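You operate a simulated robot arm through the tools that you are given. There is no shell and no other tool. Be economical: measure what you need, move in short steps, check, and stop when the job is done.

The job below is to be done with a simulated two-armed robot. You get a single attempt, and the scene is never put back.

Task
Pick up the jar labelled "C2" from the top of the low rack with one hand, pass it to the other hand and put it on the top of the water cooler. Set down upright: jar.

It is judged by the outcome, as a careful person would: the job done as asked, and still so three seconds after it is handed in. It fails if anything else is knocked over, pushed out of place, dropped, spilled or broken.

Robot
Two 7-joint arms with three-finger grippers on one trunk, on a base that drives. Base frame: it is fixed to the floor where the robot stands at the start and does not move with it; the origin is under the middle of the robot, x ahead of it, y to its left, z up. Readings come in m, rad, newtons and seconds.
The left shoulder is at the start at [0.03, 0.124, 1.008], the right one opposite. With the tool pointing down near the work surface each hand reaches from about 0.1 to 0.78 m from the robot's upright axis, wherever it stands, measured 20 degrees to its own side. Places, roughly: jar [3.75, 1, 0.75]; top of the water cooler [2.9, 1.5, 0.8]. Payload 2.2 kg a hand.
The tool frame of a hand sits at the grasp point between the pads (the TCP): z along the fingers, y along the line on which they close. The tips reach 0.028 m beyond it. The gripper opens to 0.102 m. The gripper's body begins 0.071 m behind the TCP.
Orientation is told as [roll, pitch, yaw] about the base's x, y, z axes, in that order, counted from this pose: with the fingers straight down and closing along the base's y, the tool's x points along the base's -x, its y along +y and its z along -z.

Tools
- The arms move only by the tool move_arm. It takes "left_series", "right_series" or both (then of equal length, played together; a hand with none holds still); each is a list of rows, each an object of numbers (a shift or turn left out is 0, a gripper value left out holds the last): "fingers": the finger opening in m, from 0 to 0.102; "x", "y", "z": the shift along the base's x, y, z in m; "ax", "ay", "az": the turn, a rotation vector about the base's x, y, z in degrees. In form: [{"fingers": .., "x": .., "y": .., "z": .., "ax": .., "ay": .., "az": ..}, ...]. A call has 1 to 8 rows; each row shifts and turns the commanded pose from where the row before left it. Rows are played at 5 a second. More than 0.05 m and 0.15 rad between two rows, or a gripper value outside its range, and nothing of the call is played. A pose out of reach is approached as far as the arm can. The call stops where the force on the tool passes 40 N (or 10 N more than at its start, if that is more) or the arm is blocked; 0.2 s more then pass. Each finger halts on what it meets, pressing with about 29 N; the grip force reading is that of the motor and also rises with nothing between the fingers. The clock runs only during rows and for 0.2 s after the last one: add rows that do not move to give the fingers time. It gives the time, the measured TCP pose, the force on the tool (base axes), the opening and the grip force at its end, in the units of the frame above (readings bear some noise), with the torque about the TCP (base axes, N m) and any sound that the robot's microphone picked up.
- Cameras (640 x 400 px; columns grow to the right, rows downward): "scene" is now at [0.0707, -0.0061, 1.7541]; the picture's right is [-0.14, -0.99, 0.00], its down [-0.61, 0.09, -0.78] and it looks along [0.78, -0.11, -0.62] (base axes); focal length 251 px, centre (320, 200). "left" rides on the left gripper at [0.072, 0.038, -0.086] in its tool frame; the picture's right is [-0.46, 0.89, 0.00], its down [-0.60, -0.32, -0.73] and it looks along [-0.65, -0.34, 0.68] (tool axes); focal length 256 px, centre (320, 200). "right" rides on the right gripper at [0.069, 0.044, -0.086] in its tool frame; the picture's right is [-0.53, 0.85, 0.00], its down [-0.58, -0.36, -0.73] and it looks along [-0.62, -0.39, 0.68] (tool axes); focal length 256 px, centre (320, 200). There is no depth. A picture from a camera that has moved, and an enlarged one, comes with that camera's place and axes in the base frame and with its lens. The place of the scene camera against the robot may be out by one fixed shift of up to 0.025 m in any direction.
- get_image(camera): a new picture of that camera. It takes no simulated time.
- move_column(by): slides the trunk up (or, below 0, down) by that many m; the arms and the scene camera ride with it, the base frame stays. It gives what a move gives, with no picture.
- roll_base(legs): drives the robot by 1 to 6 legs, each [ahead, left, turn to the left] in m, m and rad, along the robot's own axes; the way and the turn of a leg run together, so that a leg with both is an arc; at most 1.5 m and 3.142 rad a leg. The arms and the cameras ride along, it lands a little off, and it stops where it bumps. It gives what a move gives.
- head_to(pan, tilt): turns the head with the scene camera to pan (to the left, within 2.496 rad either way) and tilt (down, from -0.506 to 1.204), counted from straight ahead of the robot. It gives what a move gives.
- close_up(camera, box): a new picture of the part [left, top, right, bottom] of that camera's present view, enlarged. It takes no simulated time.
- finish_job(): hands the job in; it is judged then, once.

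Work in short steps. Places have to be worked out from the pictures, the camera data and where the tool is seen: move nearer, look again, correct. Check each grasp and each placing, and mend what went wrong. You have 135 turns and 114 pictures in all, those below and enlarged ones among them. Open the grippers and draw the arms clear of the work before you hand the job in, unless the task says otherwise; then end with one line.

The tools are called after "Request:" as a command line: name --argument value ..., lists and objects as JSON in quotes. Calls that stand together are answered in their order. move_arm: Moves the arms, as the interface text tells. Its arguments: {"type":"object","properties":{"left_series":{"type":"array"},"right_series":{"type":"array"}},"required":[]} The other tools are called the same way: move_column (by) slides the trunk up or down; roll_base (legs) drives the base; head_to (pan, tilt) turns the head that bears the scene camera; get_image (camera) takes a picture; close_up (camera, box) takes an enlarged picture of a part of a camera's view; finish_job () hands the job in.

At the start:

```text
clock: 0.0
left_tool_pos: [0.6368, 0.2418, 1.1304]
left_tool_rot: [0.0, 0.002, 0.0]
left_ft_force: [-0.3, 0.3, 0.1]
left_torque: [-0.02, -0.01, -0.04]
left_opening: 0.1021
left_grip_force: 0.0
right_tool_pos: [0.3834, -0.168, 1.0485]
right_tool_rot: [0.001, 0.001, 0.001]
right_ft_force: [0.9, 0.0, 0.3]
right_torque: [-0.03, -0.01, 0.01]
right_opening: 0.1019
right_grip_force: 0.0
trunk travel left (down, up): [-0.25, 0.29]
robot x, y, heading: [0.0018, -0.0013, -0.002]
head pan, tilt: [-0.14, 0.67]
```

scene: 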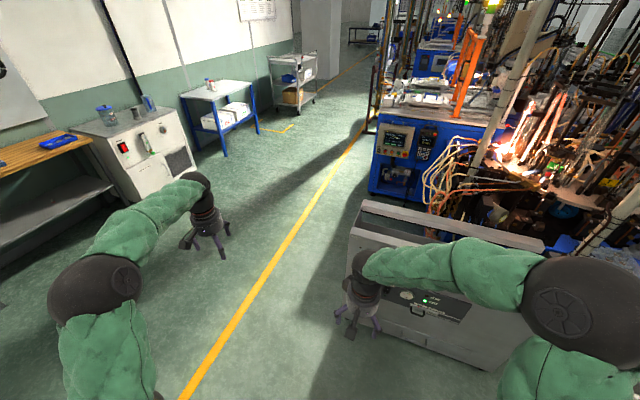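
right: 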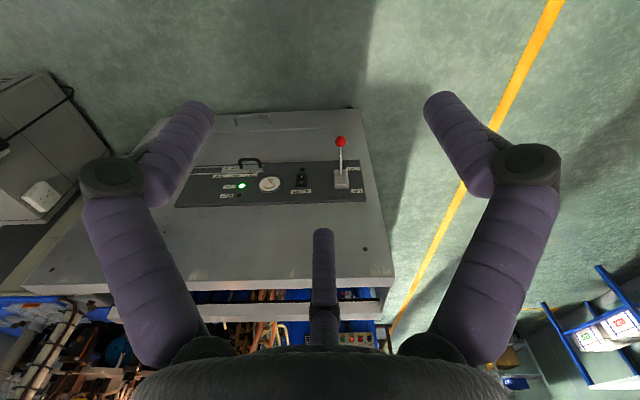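
left: 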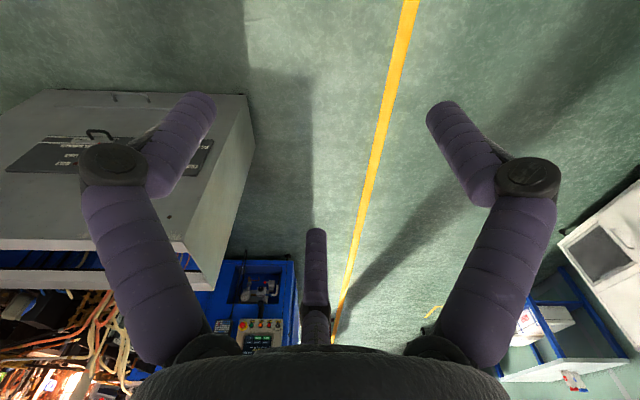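

I'll look more closely at the rack and the cooler, which show in the upper left of the scene picture.

Request:
close_up --camera "scene" --box '[170, 60, 290, 135]'

Request:
close_up --camera "scene" --box '[60, 80, 220, 180]'

```text
5.33 times, centred on (230, 98) of scene
camera zoom: at [0.0707, -0.0061, 1.7541], right [-0.14, -0.99, 0.0], down [-0.61, 0.09, -0.78], along [0.78, -0.11, -0.62], focal length 1338 px, centre (800, 747)
```

zoom: 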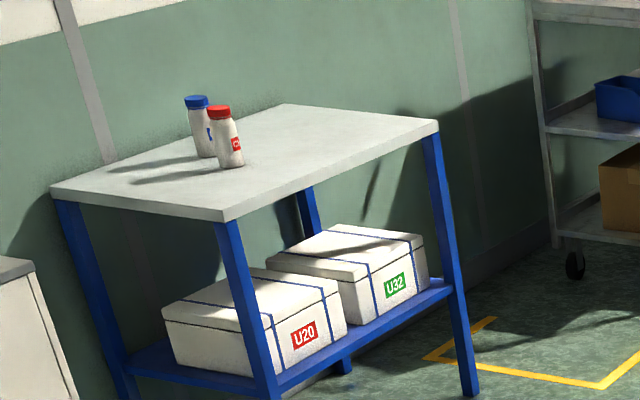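

```text
4.00 times, centred on (140, 130) of scene
camera zoom: at [0.0707, -0.0061, 1.7541], right [-0.14, -0.99, 0.0], down [-0.61, 0.09, -0.78], along [0.78, -0.11, -0.62], focal length 1003 px, centre (1040, 480)
```

zoom: 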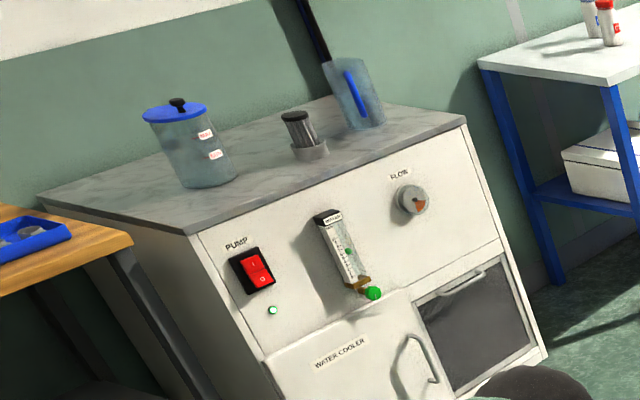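

Two jars stand together on the rack, one with a red lid and one with a blue lid. I'll sidestep left of the grey cabinet, drive ahead, and look again from nearer.

Request:
roll_base --legs '[[0, 0.4, 0], [1.4, 0, 0], [0.6, 0, 0]]'

Request:
head_to --pan 0.35 --tilt 0.55

Request:
get_image --camera "scene"

```text
clock: 12.0
left_tool_pos: [2.6392, 0.6105, 1.13]
left_tool_rot: [0.0, 0.0, -0.02]
left_ft_force: [0.7, -0.1, 0.6]
left_torque: [0.0, 0.03, 0.01]
left_opening: 0.1022
left_grip_force: 0.0
right_tool_pos: [2.3764, 0.2055, 1.049]
right_tool_rot: [0.001, 0.002, -0.018]
right_ft_force: [0.6, -0.4, -0.7]
right_torque: [-0.01, 0.03, 0.0]
right_opening: 0.1022
right_grip_force: 0.1
trunk travel left (down, up): [-0.25, 0.29]
robot x, y, heading: [1.9974, 0.3826, -0.013]
head pan, tilt: [-0.14, 0.67]
```

```text
clock: 13.0
left_tool_pos: [2.6381, 0.6107, 1.1304]
left_tool_rot: [-0.001, 0.003, -0.018]
left_ft_force: [0.2, -0.6, 0.5]
left_torque: [-0.01, -0.01, 0.02]
left_opening: 0.1021
left_grip_force: 0.0
right_tool_pos: [2.3758, 0.2059, 1.0491]
right_tool_rot: [0.0, 0.001, -0.018]
right_ft_force: [-0.5, -0.5, -0.2]
right_torque: [0.01, -0.02, -0.04]
right_opening: 0.1022
right_grip_force: 0.0
trunk travel left (down, up): [-0.25, 0.29]
robot x, y, heading: [1.9948, 0.3838, -0.018]
head pan, tilt: [0.351, 0.55]
```

```text
108 pictures are left
camera scene: at [2.0675, 0.4167, 1.7647], right [0.32, -0.95, 0.0], down [-0.49, -0.17, -0.85], along [0.81, 0.28, -0.52], focal length 251 px, centre (320, 200)
```

scene: 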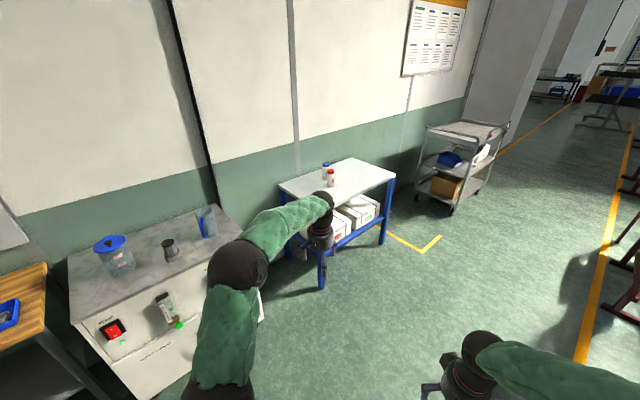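

The rack top is near x 3.5–4.3 and the cooler near x 2.4–3.2, both against the wall on the left. I'll drive to between them and turn to face the wall (+y).

Request:
roll_base --legs '[[1.35, -0.1, 0], [0, 0, 1.57]]'

Request:
head_to --pan -0.5 --tilt 0.75

Request:
get_image --camera "scene"

Request:
get_image --camera "right"

```text
clock: 23.5
left_tool_pos: [3.1032, 0.8803, 1.131]
left_tool_rot: [-0.001, -0.002, 1.549]
left_ft_force: [0.0, 0.3, -0.5]
left_torque: [0.0, -0.03, 0.0]
left_opening: 0.102
left_grip_force: 0.1
right_tool_pos: [3.5066, 0.6164, 1.0493]
right_tool_rot: [0.0, -0.001, 1.55]
right_ft_force: [-0.2, 0.5, 0.1]
right_torque: [-0.01, -0.01, 0.0]
right_opening: 0.1021
right_grip_force: 0.0
trunk travel left (down, up): [-0.25, 0.29]
robot x, y, heading: [3.329, 0.238, 1.552]
head pan, tilt: [0.351, 0.55]
```

```text
clock: 24.7
left_tool_pos: [3.1024, 0.8797, 1.1313]
left_tool_rot: [0.0, 0.0, 1.546]
left_ft_force: [-1.1, -0.1, -0.4]
left_torque: [0.01, 0.01, -0.01]
left_opening: 0.1019
left_grip_force: 0.1
right_tool_pos: [3.506, 0.6175, 1.0491]
right_tool_rot: [0.001, 0.0, 1.547]
right_ft_force: [1.2, 0.4, 0.3]
right_torque: [0.0, 0.0, 0.02]
right_opening: 0.102
right_grip_force: 0.1
trunk travel left (down, up): [-0.25, 0.29]
robot x, y, heading: [3.3289, 0.239, 1.547]
head pan, tilt: [-0.499, 0.75]
```

```text
107 pictures are left
camera scene: at [3.3849, 0.2861, 1.7473], right [0.87, -0.5, 0.0], down [-0.34, -0.59, -0.73], along [0.36, 0.63, -0.68], focal length 251 px, centre (320, 200)
```

scene: 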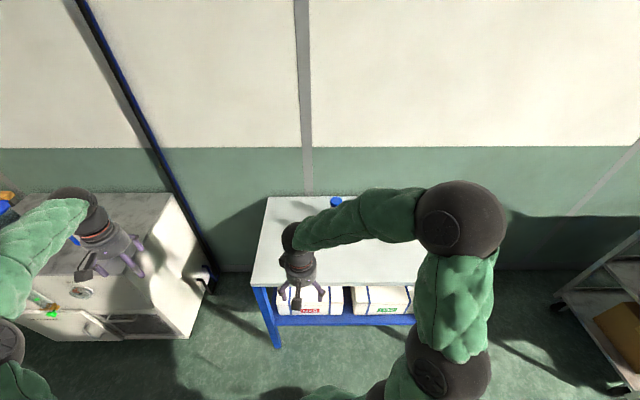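

```text
106 pictures are left
camera right: at [3.46, 0.5477, 1.1339], right [-0.83, 0.55, 0.0], down [0.38, 0.57, 0.73], along [0.4, 0.61, -0.68], focal length 256 px, centre (320, 200)
```

right: 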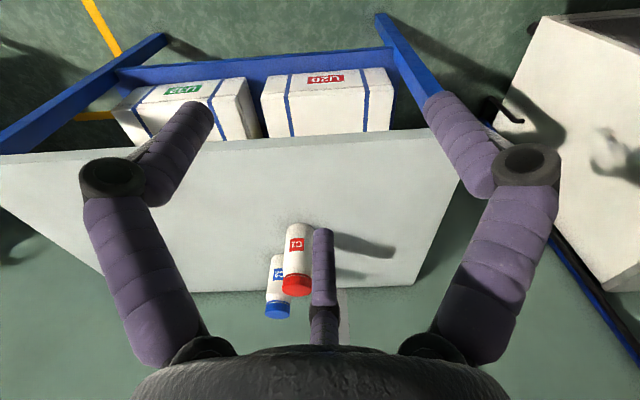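

The right hand's camera sees both jars (its picture is upside down). I'll zoom in to read the labels.

Request:
close_up --camera "right" --box '[250, 210, 330, 330]'

```text
3.33 times, centred on (290, 270) of right
camera zoom: at [3.46, 0.5477, 1.1339], right [-0.83, 0.55, 0.0], down [0.38, 0.57, 0.73], along [0.4, 0.61, -0.68], focal length 853 px, centre (420, -33)
```

zoom: 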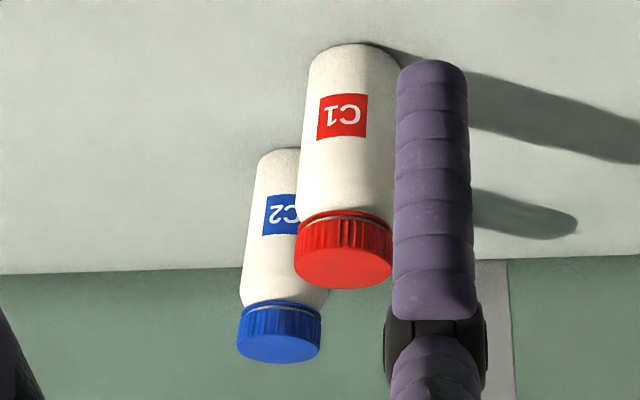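

C2 is the blue-lidded jar at the back, at roughly (3.9, 1.05), and C1 with the red lid is about 0.15 m nearer. I'll move the base right and a little ahead to bring the jar into the right hand's reach.

Request:
roll_base --legs '[[0.1, -0.35, 0.024]]'

Request:
head_to --pan -0.1 --tilt 0.85

Request:
get_image --camera "scene"

Request:
get_image --camera "right"

Request:
get_image --camera "left"

```text
clock: 27.1
left_tool_pos: [3.4428, 0.9708, 1.131]
left_tool_rot: [0.001, 0.0, 1.575]
left_ft_force: [-0.1, 0.2, 0.4]
left_torque: [0.0, 0.01, -0.01]
left_opening: 0.1018
left_grip_force: 0.1
right_tool_pos: [3.8537, 0.7168, 1.0484]
right_tool_rot: [0.002, 0.001, 1.576]
right_ft_force: [1.0, 0.5, -0.2]
right_torque: [0.0, 0.04, 0.04]
right_opening: 0.1023
right_grip_force: 0.0
trunk travel left (down, up): [-0.25, 0.29]
robot x, y, heading: [3.6895, 0.3358, 1.578]
head pan, tilt: [-0.499, 0.75]
```

```text
clock: 27.9
left_tool_pos: [3.443, 0.97, 1.1302]
left_tool_rot: [0.0, -0.001, 1.574]
left_ft_force: [-0.2, 0.7, -0.1]
left_torque: [-0.03, 0.02, 0.0]
left_opening: 0.1022
left_grip_force: 0.0
right_tool_pos: [3.8536, 0.7192, 1.0485]
right_tool_rot: [-0.001, 0.001, 1.575]
right_ft_force: [-0.7, -0.4, 0.4]
right_torque: [0.03, 0.01, -0.03]
right_opening: 0.102
right_grip_force: 0.2
trunk travel left (down, up): [-0.25, 0.29]
robot x, y, heading: [3.6876, 0.3351, 1.573]
head pan, tilt: [-0.099, 0.85]
```

```text
104 pictures are left
camera scene: at [3.7093, 0.3894, 1.7393], right [1.0, -0.1, 0.0], down [-0.07, -0.75, -0.66], along [0.06, 0.66, -0.75], focal length 251 px, centre (320, 200)
```

scene: 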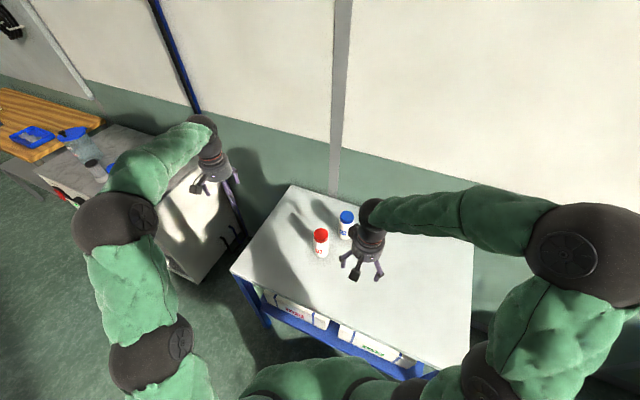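

```text
103 pictures are left
camera right: at [3.8087, 0.6486, 1.1339], right [-0.85, 0.53, 0.0], down [0.36, 0.58, 0.73], along [0.39, 0.62, -0.68], focal length 256 px, centre (320, 200)
```

right: 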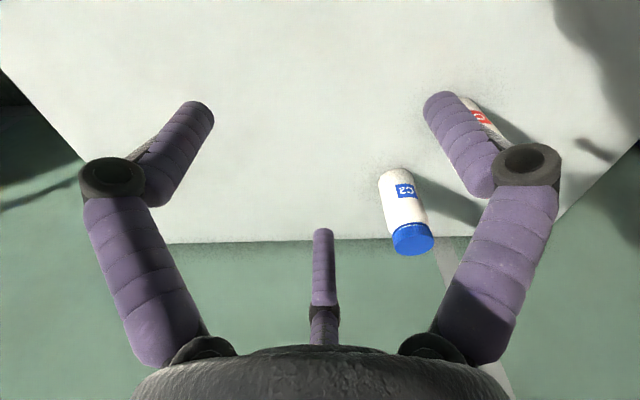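

```text
102 pictures are left
camera left: at [3.4054, 0.8992, 1.2174], right [-0.89, 0.46, 0.0], down [0.31, 0.61, 0.73], along [0.34, 0.65, -0.68], focal length 256 px, centre (320, 200)
```

left: 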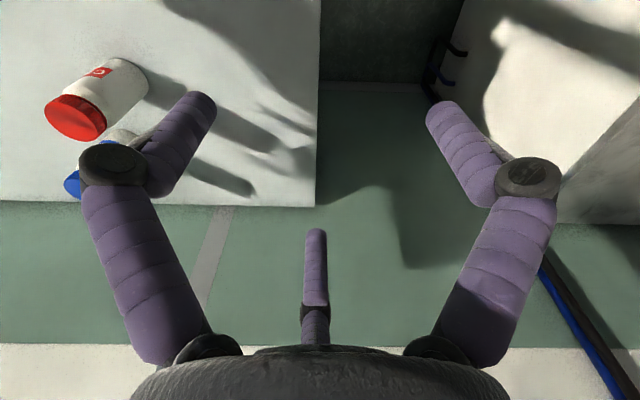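

Triangulated, C2 stands at about (3.855, 0.975) with its base near z 0.81 and its top near 0.93. I'll move the right hand over it at a safe height and yaw it by -30° so that the left hand will have room later.

Request:
move_arm --right_series '[{"y": 0.04, "z": 0.01, "az": -5}, {"y": 0.04, "az": -5}, {"y": 0.04, "az": -5}, {"y": 0.04, "az": -5}, {"y": 0.04, "az": -5}, {"y": 0.02, "az": -5}]'

Request:
get_image --camera "right"

Request:
get_image --camera "scene"

```text
clock: 29.3
left_tool_pos: [3.4416, 0.972, 1.1298]
left_tool_rot: [0.0, -0.001, 1.574]
left_ft_force: [0.3, 0.1, -0.3]
left_torque: [0.01, -0.03, 0.01]
left_opening: 0.1018
left_grip_force: 0.1
right_tool_pos: [3.8534, 0.9386, 1.0588]
right_tool_rot: [0.002, 0.002, 1.048]
right_ft_force: [0.6, -0.3, -1.1]
right_torque: [0.03, -0.04, -0.05]
right_opening: 0.1019
right_grip_force: 0.1
trunk travel left (down, up): [-0.25, 0.29]
robot x, y, heading: [3.689, 0.3368, 1.576]
head pan, tilt: [-0.099, 0.85]
```

```text
101 pictures are left
camera right: at [3.7799, 0.8997, 1.1443], right [-0.47, 0.88, 0.0], down [0.6, 0.32, 0.73], along [0.65, 0.34, -0.68], focal length 256 px, centre (320, 200)
```

right: 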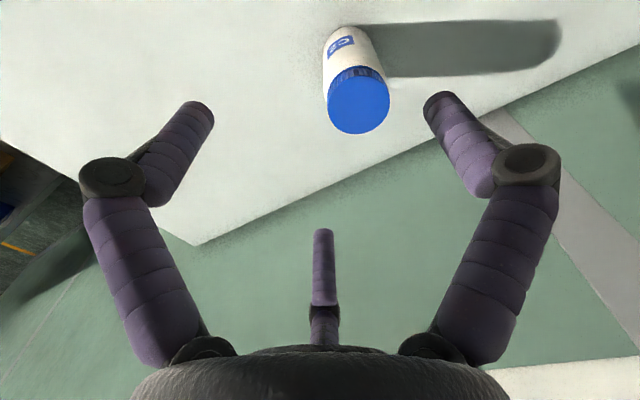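

```text
100 pictures are left
camera scene: at [3.709, 0.3896, 1.7393], right [1.0, -0.1, 0.0], down [-0.07, -0.75, -0.66], along [0.06, 0.66, -0.75], focal length 251 px, centre (320, 200)
```

scene: 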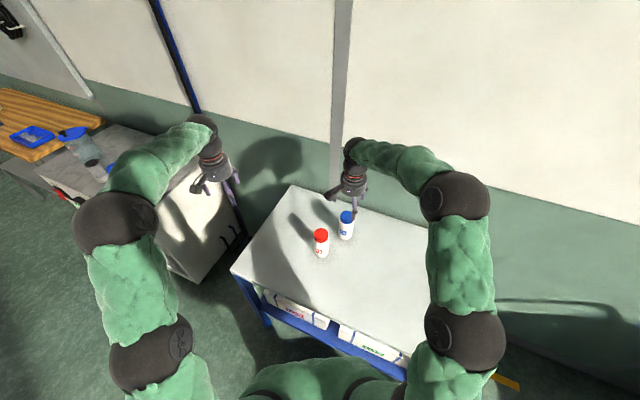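

A third view puts the jar axis at about (3.859, 0.978). I'll centre the right hand over it and start descending partway, then check.

Request:
move_arm --right_series '[{"x": 0.005, "y": 0.039}, {"z": -0.04}, {"z": -0.02}, {}]'

Request:
get_image --camera "right"

Request:
close_up --camera "scene" --box '[290, 130, 400, 270]'

```text
clock: 30.3
left_tool_pos: [3.4425, 0.9708, 1.1301]
left_tool_rot: [0.0, -0.002, 1.575]
left_ft_force: [-0.2, -0.1, 0.6]
left_torque: [0.0, 0.02, -0.01]
left_opening: 0.102
left_grip_force: 0.0
right_tool_pos: [3.8569, 0.9772, 0.9966]
right_tool_rot: [-0.001, 0.0, 1.052]
right_ft_force: [0.3, 0.2, 0.0]
right_torque: [0.03, 0.01, 0.0]
right_opening: 0.1017
right_grip_force: 0.1
trunk travel left (down, up): [-0.25, 0.29]
robot x, y, heading: [3.6828, 0.3386, 1.577]
head pan, tilt: [-0.099, 0.85]
```

```text
99 pictures are left
camera right: at [3.784, 0.938, 1.0831], right [-0.47, 0.88, 0.0], down [0.6, 0.32, 0.73], along [0.65, 0.34, -0.68], focal length 256 px, centre (320, 200)
```

right: 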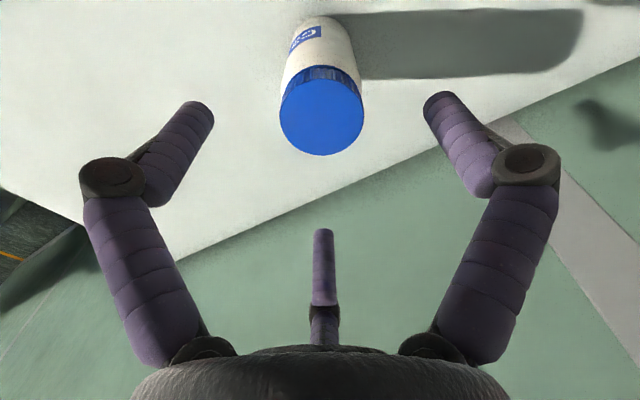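

```text
2.86 times, centred on (345, 200) of scene
camera zoom: at [3.7092, 0.3887, 1.7393], right [1.0, -0.1, 0.0], down [-0.07, -0.75, -0.66], along [0.06, 0.66, -0.75], focal length 717 px, centre (249, 200)
```

zoom: 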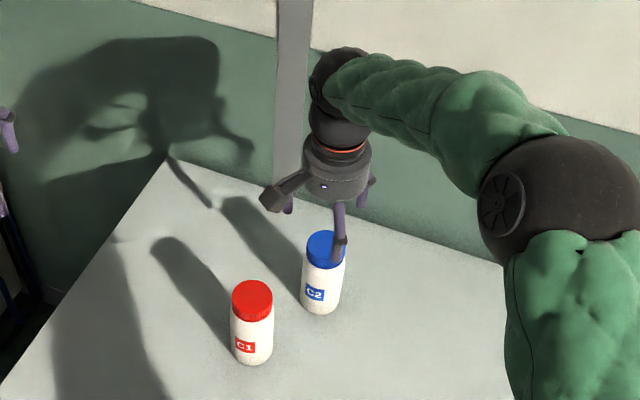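

The cap centre is where it should be for a centred, cap-top z ≈ 0.925 jar. I'll descend to TCP z ≈ 0.90.

Request:
move_arm --right_series '[{"z": -0.04}, {"z": -0.03}, {"z": -0.025}, {}]'

Request:
get_image --camera "right"

Request:
close_up --camera "scene" --box '[290, 130, 400, 270]'

```text
clock: 31.3
left_tool_pos: [3.4416, 0.9713, 1.1311]
left_tool_rot: [-0.001, 0.0, 1.575]
left_ft_force: [-0.2, -0.4, -0.4]
left_torque: [-0.01, -0.03, -0.03]
left_opening: 0.1019
left_grip_force: 0.0
right_tool_pos: [3.8575, 0.9764, 0.9033]
right_tool_rot: [0.0, 0.0, 1.05]
right_ft_force: [0.2, 0.6, -0.6]
right_torque: [-0.01, -0.02, -0.02]
right_opening: 0.1019
right_grip_force: 0.1
trunk travel left (down, up): [-0.25, 0.29]
robot x, y, heading: [3.6854, 0.3345, 1.573]
head pan, tilt: [-0.099, 0.85]
```

```text
97 pictures are left
camera right: at [3.7851, 0.9376, 0.9879], right [-0.47, 0.88, 0.0], down [0.6, 0.32, 0.73], along [0.65, 0.34, -0.68], focal length 256 px, centre (320, 200)
```

right: 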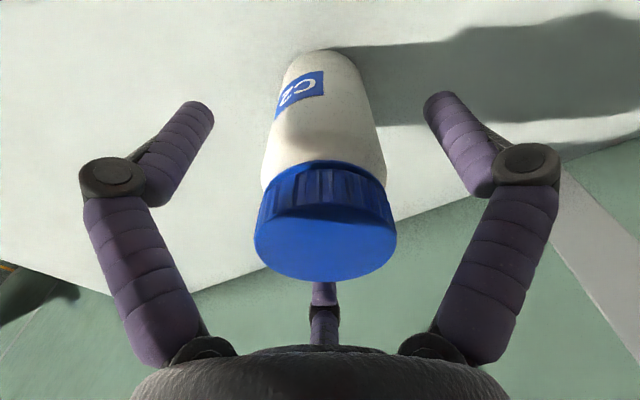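

```text
2.86 times, centred on (345, 200) of scene
camera zoom: at [3.7089, 0.3888, 1.7393], right [1.0, -0.1, 0.0], down [-0.07, -0.75, -0.66], along [0.06, 0.66, -0.75], focal length 717 px, centre (249, 200)
```

zoom: 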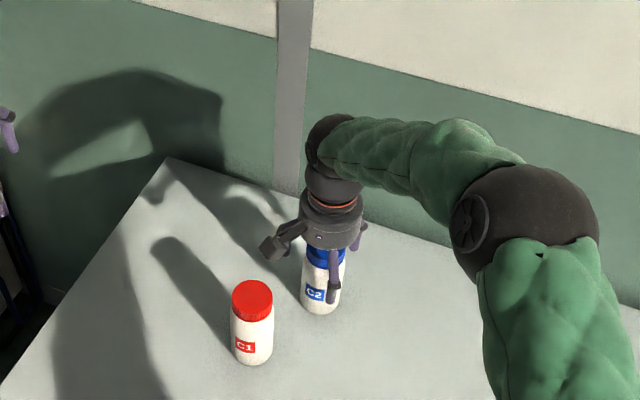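

The jar is centred between the open fingers, with the TCP about 25 mm below the cap top. I'll close the gripper.

Request:
move_arm --right_series '[{"fingers": 0.06}, {"fingers": 0.03}, {"fingers": 0.0}, {}, {}]'

Request:
get_image --camera "right"

```text
clock: 32.5
left_tool_pos: [3.4423, 0.9701, 1.1302]
left_tool_rot: [0.002, -0.001, 1.574]
left_ft_force: [-0.6, -0.5, -0.5]
left_torque: [-0.03, -0.03, 0.04]
left_opening: 0.102
left_grip_force: 0.1
right_tool_pos: [3.857, 0.9773, 0.903]
right_tool_rot: [0.002, 0.0, 1.053]
right_ft_force: [1.3, 1.7, 4.7]
right_torque: [0.04, -0.14, 0.09]
right_opening: 0.058
right_grip_force: 28.9
trunk travel left (down, up): [-0.25, 0.29]
robot x, y, heading: [3.6845, 0.3344, 1.575]
head pan, tilt: [-0.099, 0.85]
```

```text
95 pictures are left
camera right: at [3.7851, 0.938, 0.9883], right [-0.47, 0.88, 0.0], down [0.6, 0.32, 0.73], along [0.65, 0.34, -0.68], focal length 256 px, centre (320, 200)
```

right: 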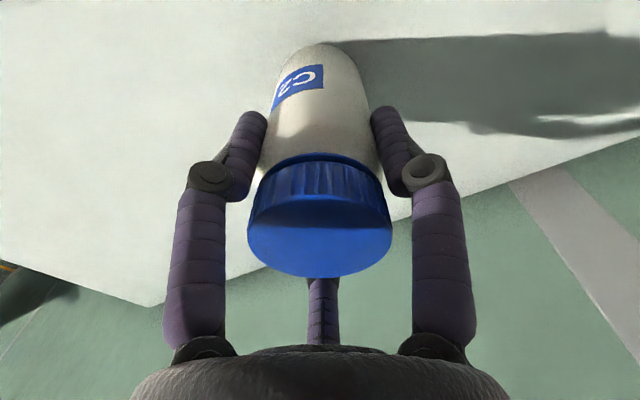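

The jar is gripped at an opening of 58 mm. I'll lift it straight up by about 0.2 m.

Request:
move_arm --right_series '[{"z": 0.01}, {"z": 0.02}, {"z": 0.04}, {"z": 0.045}, {"z": 0.045}, {"z": 0.03}, {}]'

Request:
get_image --camera "scene"

Request:
get_image --camera "left"

```text
clock: 34.1
left_tool_pos: [3.4411, 0.972, 1.1306]
left_tool_rot: [0.0, -0.001, 1.573]
left_ft_force: [-0.4, 0.1, -0.1]
left_torque: [-0.03, 0.0, 0.03]
left_opening: 0.1018
left_grip_force: 0.0
right_tool_pos: [3.8563, 0.9794, 1.095]
right_tool_rot: [-0.001, 0.002, 1.054]
right_ft_force: [-0.2, 0.5, -1.4]
right_torque: [-0.03, 0.0, 0.01]
right_opening: 0.0575
right_grip_force: 29.5
trunk travel left (down, up): [-0.25, 0.29]
robot x, y, heading: [3.6862, 0.3337, 1.576]
head pan, tilt: [-0.099, 0.85]
```

```text
94 pictures are left
camera scene: at [3.7092, 0.3901, 1.7392], right [1.0, -0.1, 0.0], down [-0.07, -0.75, -0.66], along [0.06, 0.66, -0.75], focal length 251 px, centre (320, 200)
```

scene: 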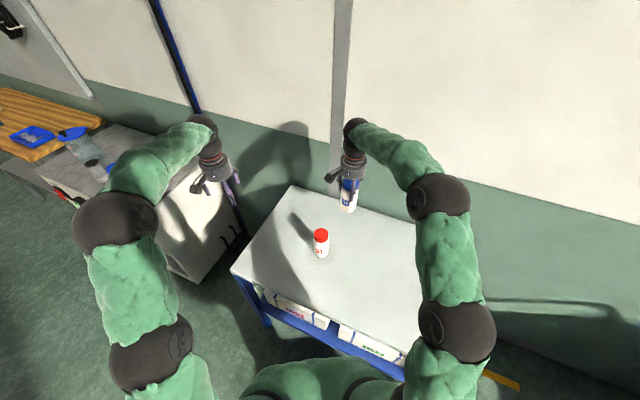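

```text
93 pictures are left
camera left: at [3.4054, 0.8997, 1.217], right [-0.89, 0.46, 0.0], down [0.31, 0.61, 0.73], along [0.34, 0.65, -0.68], focal length 256 px, centre (320, 200)
```

left: 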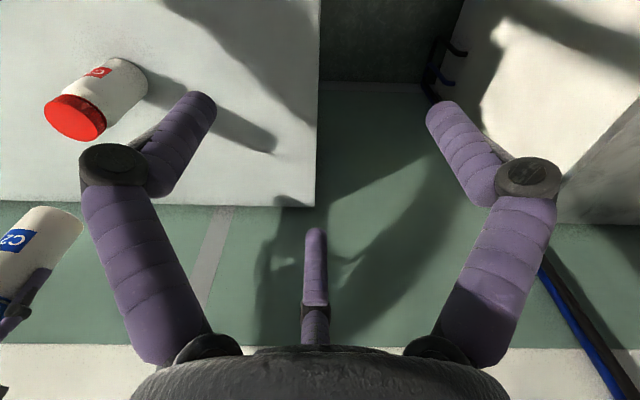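

C2 is held firmly and C1 stands undisturbed. I'll back away from the rack and slide left towards the cooler, into open space for the handover.

Request:
roll_base --legs '[[-0.3, 0, 0], [0, 0.6, 0]]'

Request:
head_to --pan 0.3 --tilt 0.6

Request:
get_image --camera "scene"

Request:
get_image --camera "right"

Request:
get_image --camera "left"

```text
clock: 39.2
left_tool_pos: [2.8328, 0.6588, 1.1297]
left_tool_rot: [0.0, 0.0, 1.587]
left_ft_force: [-0.1, 0.5, 0.0]
left_torque: [-0.02, -0.01, 0.0]
left_opening: 0.1022
left_grip_force: 0.0
right_tool_pos: [3.2467, 0.6718, 1.0935]
right_tool_rot: [0.0, 0.0, 1.063]
right_ft_force: [-0.2, 0.4, -0.9]
right_torque: [-0.02, -0.02, -0.03]
right_opening: 0.0576
right_grip_force: 29.3
trunk travel left (down, up): [-0.25, 0.29]
robot x, y, heading: [3.0852, 0.0257, 1.586]
head pan, tilt: [-0.099, 0.85]
```

```text
clock: 40.1
left_tool_pos: [2.8338, 0.66, 1.1298]
left_tool_rot: [0.0, 0.001, 1.586]
left_ft_force: [-0.7, 0.1, 0.2]
left_torque: [0.0, 0.01, -0.01]
left_opening: 0.1021
left_grip_force: 0.2
right_tool_pos: [3.2479, 0.6727, 1.0929]
right_tool_rot: [-0.001, 0.0, 1.062]
right_ft_force: [0.2, -0.4, -1.3]
right_torque: [0.0, 0.0, 0.0]
right_opening: 0.0578
right_grip_force: 29.0
trunk travel left (down, up): [-0.25, 0.29]
robot x, y, heading: [3.085, 0.028, 1.588]
head pan, tilt: [0.3, 0.6]
```

```text
92 pictures are left
camera scene: at [3.0733, 0.0864, 1.7601], right [0.95, 0.31, 0.0], down [0.18, -0.54, -0.82], along [-0.26, 0.78, -0.57], focal length 251 px, centre (320, 200)
```

scene: 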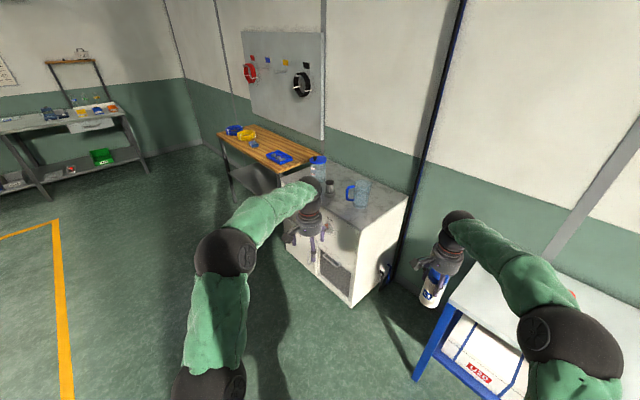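

```text
91 pictures are left
camera right: at [3.1752, 0.6314, 1.1794], right [-0.48, 0.88, 0.0], down [0.6, 0.33, 0.73], along [0.64, 0.35, -0.68], focal length 256 px, centre (320, 200)
```

right: 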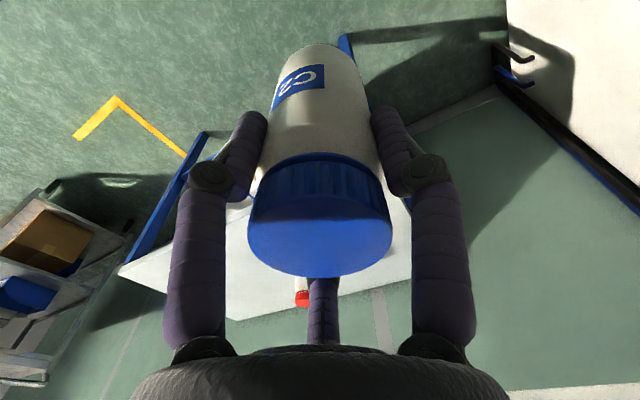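

```text
90 pictures are left
camera left: at [2.7975, 0.5866, 1.2172], right [-0.89, 0.45, 0.0], down [0.31, 0.61, 0.73], along [0.33, 0.65, -0.68], focal length 256 px, centre (320, 200)
```

left: 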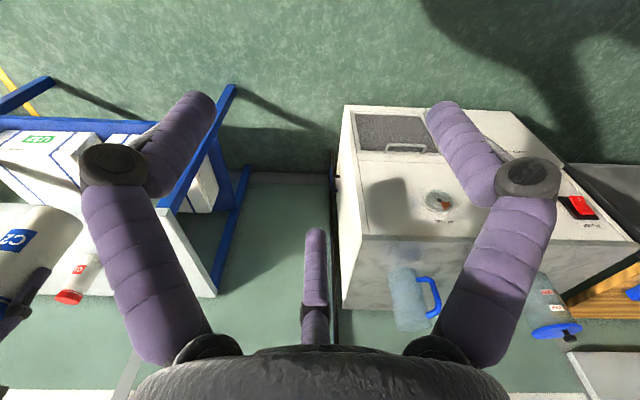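

I'll zoom in on the jar through both other cameras to measure how far its base hangs below the right TCP.

Request:
close_up --camera "left" --box '[0, 180, 160, 330]'

Request:
close_up --camera "scene" --box '[390, 200, 490, 330]'

```text
2.67 times, centred on (80, 255) of left
camera zoom: at [2.7975, 0.5866, 1.2172], right [-0.89, 0.45, 0.0], down [0.31, 0.61, 0.73], along [0.33, 0.65, -0.68], focal length 683 px, centre (960, 53)
```

zoom: 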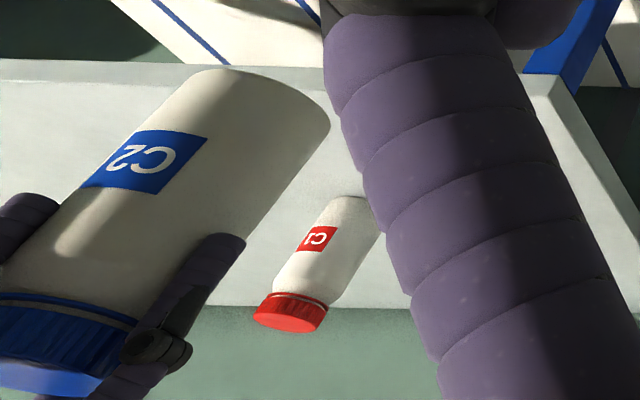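

```text
3.08 times, centred on (440, 265) of scene
camera zoom: at [3.0733, 0.0864, 1.7601], right [0.95, 0.31, 0.0], down [0.18, -0.54, -0.82], along [-0.26, 0.78, -0.57], focal length 772 px, centre (-49, 0)
```

zoom: 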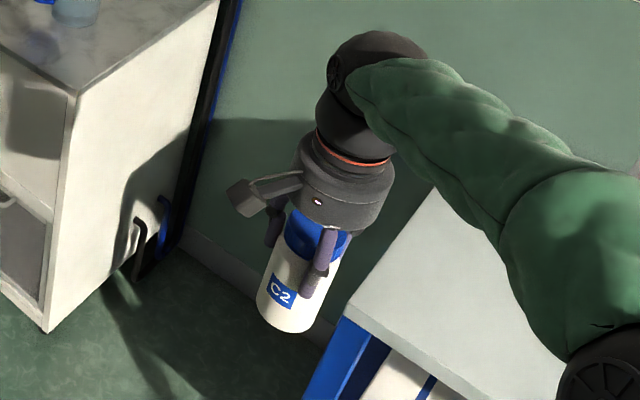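

The jar base hangs about 0.097 m below the right TCP. I'll bring the right hand toward the centre and yaw the left hand to face diagonally, keeping it well away for now.

Request:
move_arm --left_series '[{"y": -0.025, "z": -0.01, "az": -7.3}, {"y": -0.025, "z": -0.01, "az": -7.3}, {"y": -0.025, "z": -0.01, "az": -7.3}, {"y": -0.025, "z": -0.01, "az": -7.3}, {"y": -0.025, "z": -0.01, "az": -7.3}, {"y": -0.025, "z": -0.01, "az": -7.3}, {"y": -0.02, "z": -0.025, "az": -7.2}, {}]' --right_series '[{"x": -0.02, "y": -0.015}, {"x": -0.02, "y": -0.015}, {"x": -0.02, "y": -0.015}, {"x": -0.02, "y": -0.015}, {"x": -0.02, "y": -0.013}, {}, {}, {}]'

Request:
move_arm --left_series '[{"ax": 5.2, "ay": -6.2}, {"ax": 5.2, "ay": -6.2}, {"ax": 5.2, "ay": -6.2}, {"ax": 5.2, "ay": -6.2}, {"ax": 5.2, "ay": -6.2}, {"ax": 5.2, "ay": -6.2}, {"ax": 5.2, "ay": -6.2}, {"ax": 5.2, "ay": -6.2}]'

Request:
head_to --pan 0.0 --tilt 0.9

Request:
get_image --camera "scene"

Request:
get_image --camera "left"

```text
clock: 41.9
left_tool_pos: [2.8317, 0.4865, 1.0468]
left_tool_rot: [0.0, 0.002, 0.695]
left_ft_force: [1.0, -0.1, -0.6]
left_torque: [0.0, 0.02, 0.02]
left_opening: 0.1021
left_grip_force: 0.0
right_tool_pos: [3.1463, 0.598, 1.0949]
right_tool_rot: [0.0, 0.001, 1.064]
right_ft_force: [-0.3, 0.0, -1.8]
right_torque: [0.0, 0.02, 0.02]
right_opening: 0.0573
right_grip_force: 28.6
trunk travel left (down, up): [-0.25, 0.29]
robot x, y, heading: [3.0864, 0.026, 1.588]
head pan, tilt: [0.3, 0.6]
```

```text
clock: 43.7
left_tool_pos: [2.8323, 0.4883, 1.0467]
left_tool_rot: [0.007, -1.132, 0.69]
left_ft_force: [-0.4, -0.1, -1.3]
left_torque: [-0.04, 0.0, -0.03]
left_opening: 0.1021
left_grip_force: 0.2
right_tool_pos: [3.146, 0.5992, 1.0955]
right_tool_rot: [-0.001, 0.0, 1.064]
right_ft_force: [-0.5, 0.4, -2.0]
right_torque: [0.0, -0.03, 0.0]
right_opening: 0.0577
right_grip_force: 29.1
trunk travel left (down, up): [-0.25, 0.29]
robot x, y, heading: [3.0853, 0.026, 1.585]
head pan, tilt: [0.3, 0.6]
```

```text
clock: 44.5
left_tool_pos: [2.833, 0.4887, 1.0457]
left_tool_rot: [0.001, -1.131, 0.694]
left_ft_force: [-0.6, 0.4, -0.8]
left_torque: [0.01, 0.02, 0.0]
left_opening: 0.1018
left_grip_force: 0.2
right_tool_pos: [3.1455, 0.5988, 1.0949]
right_tool_rot: [-0.001, -0.001, 1.064]
right_ft_force: [-0.3, 0.3, -2.0]
right_torque: [-0.02, -0.01, -0.01]
right_opening: 0.0574
right_grip_force: 28.9
trunk travel left (down, up): [-0.25, 0.29]
robot x, y, heading: [3.0867, 0.0263, 1.584]
head pan, tilt: [0.0, 0.901]
```

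```text
87 pictures are left
camera scene: at [3.0993, 0.0778, 1.7354], right [1.0, 0.02, 0.0], down [0.01, -0.78, -0.62], along [-0.01, 0.62, -0.78], focal length 251 px, centre (320, 200)
```

scene: 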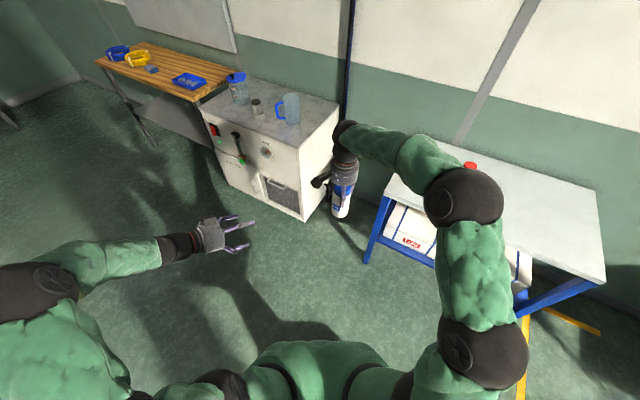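

```text
86 pictures are left
camera left: at [2.7262, 0.4483, 1.018], right [-0.42, 0.81, 0.42], down [-0.1, -0.5, 0.86], along [0.9, 0.31, 0.29], focal length 256 px, centre (320, 200)
```

left: 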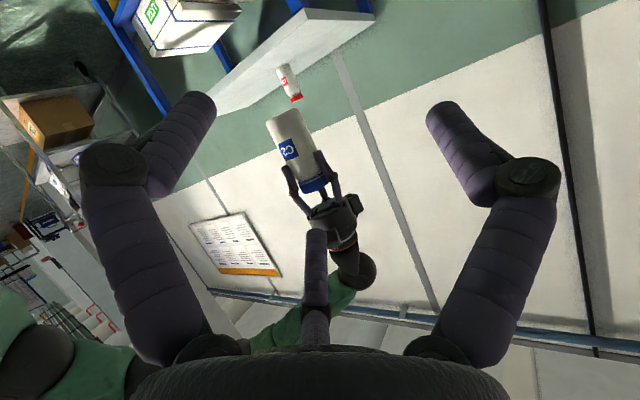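

The left hand is aimed properly. I'll move it to a standoff about 0.13 m short of the jar, in line with it, and check.

Request:
move_arm --left_series '[{"x": 0.037, "y": -0.0445, "z": -0.003}, {"x": 0.037, "y": -0.0445, "z": -0.003}, {"x": 0.035, "y": 0.029}, {"x": 0.035, "y": 0.029}, {"x": 0.034, "y": 0.029}, {"x": 0.034, "y": 0.028}, {}]'

Request:
get_image --camera "left"

Request:
close_up --camera "scene" --box '[220, 100, 400, 270]'

Request:
get_image --camera "right"

```text
refused: row 1 steps farther than a row can; nothing moved
```

```text
85 pictures are left
camera left: at [2.7262, 0.4483, 1.018], right [-0.42, 0.81, 0.42], down [-0.1, -0.5, 0.86], along [0.9, 0.31, 0.29], focal length 256 px, centre (320, 200)
```

left: 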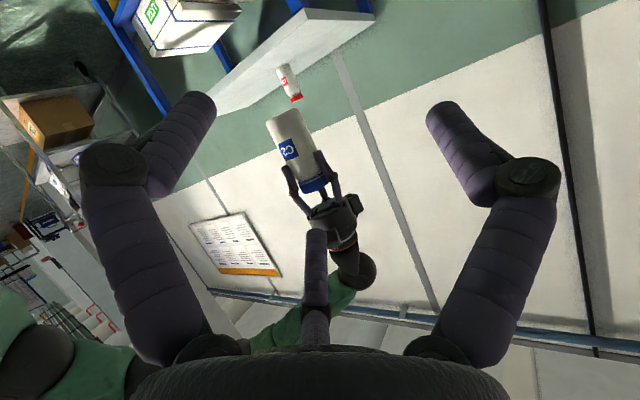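

```text
2.35 times, centred on (310, 185) of scene
camera zoom: at [3.0993, 0.0778, 1.7354], right [1.0, 0.02, 0.0], down [0.01, -0.78, -0.62], along [-0.01, 0.62, -0.78], focal length 590 px, centre (344, 235)
```

zoom: 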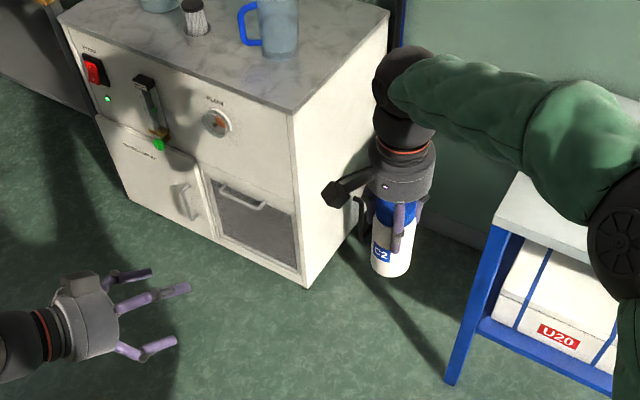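

```text
83 pictures are left
camera right: at [3.0739, 0.5581, 1.181], right [-0.48, 0.88, 0.0], down [0.6, 0.33, 0.73], along [0.64, 0.35, -0.68], focal length 256 px, centre (320, 200)
```

right: 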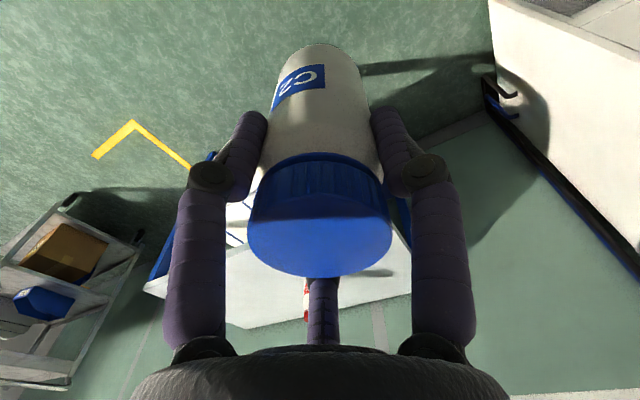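

The row was too long, so I'll split the lateral shift. I'm also reducing the left hand's tilt by 5° for more clearance under the right hand's camera.

Request:
move_arm --left_series '[{"x": 0.025, "y": -0.03, "z": -0.004, "ax": -3.2, "ay": 3.8}, {"x": 0.025, "y": -0.03, "z": -0.004}, {"x": 0.024, "y": -0.029, "z": -0.003}, {"x": 0.035, "y": 0.029}, {"x": 0.035, "y": 0.029}, {"x": 0.034, "y": 0.029}, {"x": 0.034, "y": 0.028}, {}]'

Request:
get_image --camera "left"

Request:
close_up --camera "scene" --box '[220, 110, 400, 270]'

Request:
get_image --camera "right"

```text
clock: 46.3
left_tool_pos: [3.0472, 0.514, 1.0338]
left_tool_rot: [0.003, -1.042, 0.696]
left_ft_force: [0.0, 0.4, -0.4]
left_torque: [0.03, -0.01, -0.01]
left_opening: 0.1019
left_grip_force: 0.0
right_tool_pos: [3.1455, 0.597, 1.0953]
right_tool_rot: [0.001, -0.001, 1.063]
right_ft_force: [-0.4, 0.1, -1.8]
right_torque: [-0.04, 0.0, -0.01]
right_opening: 0.0576
right_grip_force: 28.9
trunk travel left (down, up): [-0.25, 0.29]
robot x, y, heading: [3.0862, 0.0252, 1.585]
head pan, tilt: [0.0, 0.901]
```

```text
82 pictures are left
camera left: at [2.9385, 0.4728, 1.0154], right [-0.39, 0.83, 0.4], down [-0.05, -0.45, 0.89], along [0.92, 0.33, 0.22], focal length 256 px, centre (320, 200)
```

left: 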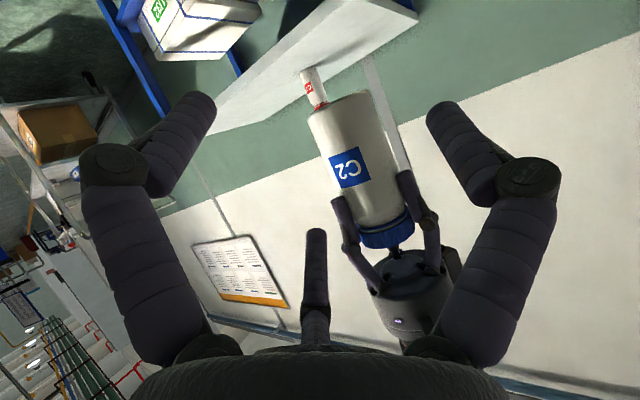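

```text
2.50 times, centred on (310, 190) of scene
camera zoom: at [3.0991, 0.0772, 1.7354], right [1.0, 0.02, 0.0], down [0.01, -0.78, -0.62], along [-0.01, 0.62, -0.78], focal length 627 px, centre (345, 225)
```

zoom: 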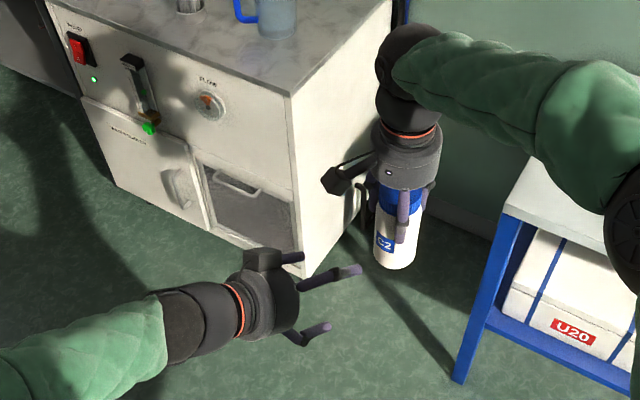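

```text
80 pictures are left
camera right: at [3.0737, 0.5577, 1.1812], right [-0.48, 0.88, 0.0], down [0.6, 0.33, 0.73], along [0.64, 0.35, -0.68], focal length 256 px, centre (320, 200)
```

right: 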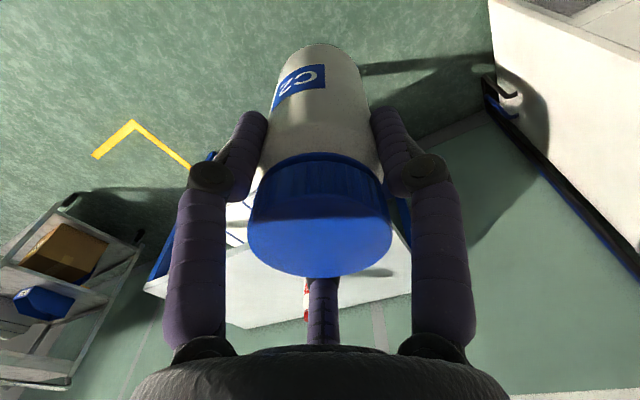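

That turn went the wrong way: the left fingers now point about 30° down. I'll rotate +10° to bring them to 20° and check before advancing.

Request:
move_arm --left_series '[{"ax": 3.2, "ay": -3.83}, {"ax": 3.2, "ay": -3.83}, {"x": 0.03, "y": 0.025}, {}]'

Request:
get_image --camera "left"

Request:
close_up --camera "scene" --box '[220, 110, 400, 270]'

```text
clock: 47.3
left_tool_pos: [3.0753, 0.5403, 1.0348]
left_tool_rot: [0.004, -1.219, 0.695]
left_ft_force: [0.2, -0.6, 0.3]
left_torque: [-0.02, 0.02, -0.03]
left_opening: 0.1021
left_grip_force: 0.0
right_tool_pos: [3.1454, 0.5979, 1.0955]
right_tool_rot: [-0.001, 0.0, 1.064]
right_ft_force: [0.3, -0.4, -1.5]
right_torque: [0.03, -0.03, 0.0]
right_opening: 0.0575
right_grip_force: 29.5
trunk travel left (down, up): [-0.25, 0.29]
robot x, y, heading: [3.0858, 0.0235, 1.591]
head pan, tilt: [0.0, 0.901]
```

```text
79 pictures are left
camera left: at [2.9698, 0.5014, 0.9974], right [-0.45, 0.78, 0.44], down [-0.16, -0.55, 0.82], along [0.88, 0.29, 0.37], focal length 256 px, centre (320, 200)
```

left: 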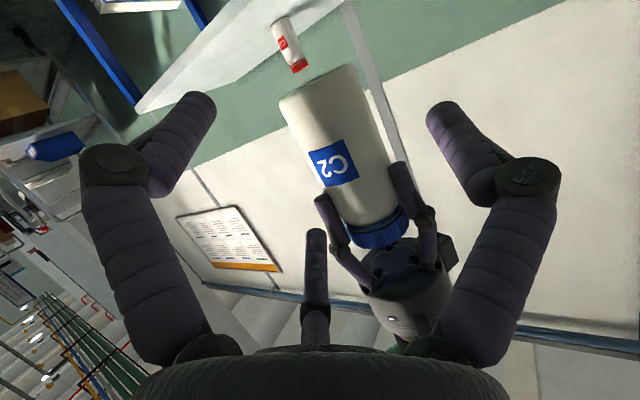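

```text
2.50 times, centred on (310, 190) of scene
camera zoom: at [3.099, 0.0766, 1.7354], right [1.0, 0.02, 0.0], down [0.01, -0.78, -0.62], along [-0.01, 0.62, -0.78], focal length 627 px, centre (345, 225)
```

zoom: 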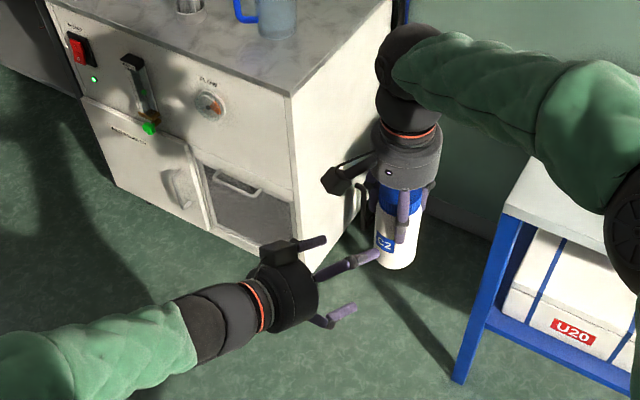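

The geometry is consistent: the jar base is at about z 1.0 and the left TCP about 37 mm above it. I'll advance along the approach line with a small sideways offset, so the left hand's doubled fingers clear the jar.

Request:
move_arm --left_series '[{"x": 0.005, "y": -0.006}, {"x": 0.015, "y": 0.0125}, {"x": 0.015, "y": 0.0125}, {"x": 0.015, "y": 0.0125}, {}]'

Request:
get_image --camera "left"

Request:
close_up --camera "scene" --box '[270, 130, 390, 250]'

Request:
get_image --camera "right"

```text
clock: 48.1
left_tool_pos: [3.1134, 0.5595, 1.0369]
left_tool_rot: [0.008, -1.222, 0.687]
left_ft_force: [-1.4, -2.1, 0.3]
left_torque: [0.15, -0.1, -0.12]
left_opening: 0.1029
left_grip_force: 0.0
right_tool_pos: [3.1539, 0.6046, 1.0965]
right_tool_rot: [0.004, -0.017, 1.062]
right_ft_force: [2.0, 3.7, -3.0]
right_torque: [0.05, -0.01, 0.08]
right_opening: 0.0575
right_grip_force: 28.8
trunk travel left (down, up): [-0.25, 0.29]
robot x, y, heading: [3.086, 0.0245, 1.588]
head pan, tilt: [0.0, 0.901]
stopped in row 4 (left hand): the force on the tool passed its limit at 56 N (the readings are from after the stop); the commanded pose is now the measured one
```

```text
77 pictures are left
camera left: at [3.0092, 0.5224, 0.9988], right [-0.44, 0.78, 0.44], down [-0.17, -0.55, 0.82], along [0.88, 0.29, 0.38], focal length 256 px, centre (320, 200)
```

left: 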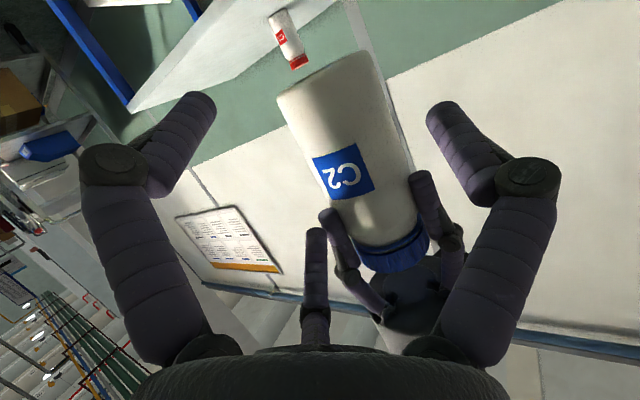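

```text
3.33 times, centred on (330, 190) of scene
camera zoom: at [3.1001, 0.0779, 1.7354], right [1.0, 0.02, 0.0], down [0.01, -0.78, -0.62], along [-0.01, 0.62, -0.78], focal length 836 px, centre (287, 233)
```

zoom: 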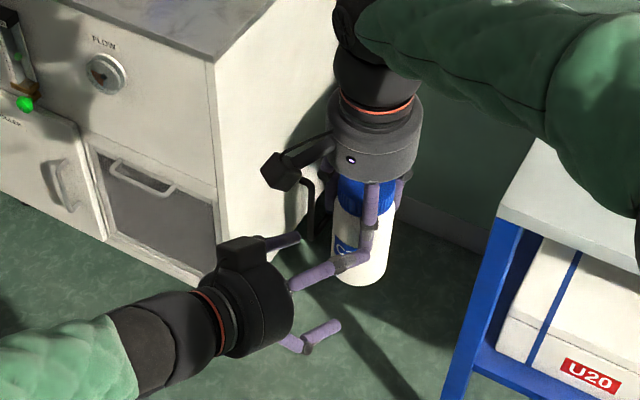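

```text
75 pictures are left
camera right: at [3.0798, 0.5629, 1.1805], right [-0.48, 0.88, 0.01], down [0.6, 0.31, 0.74], along [0.65, 0.36, -0.67], focal length 256 px, centre (320, 200)
```

right: 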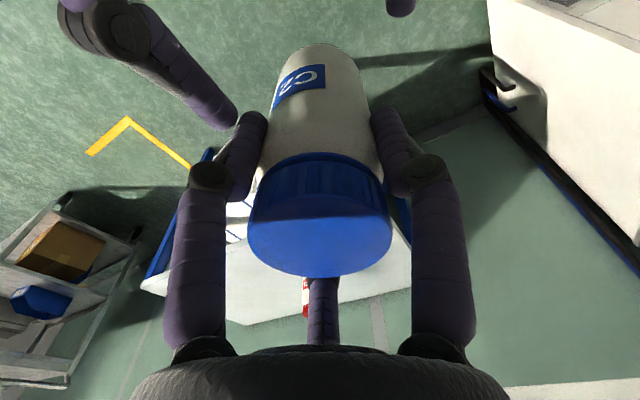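

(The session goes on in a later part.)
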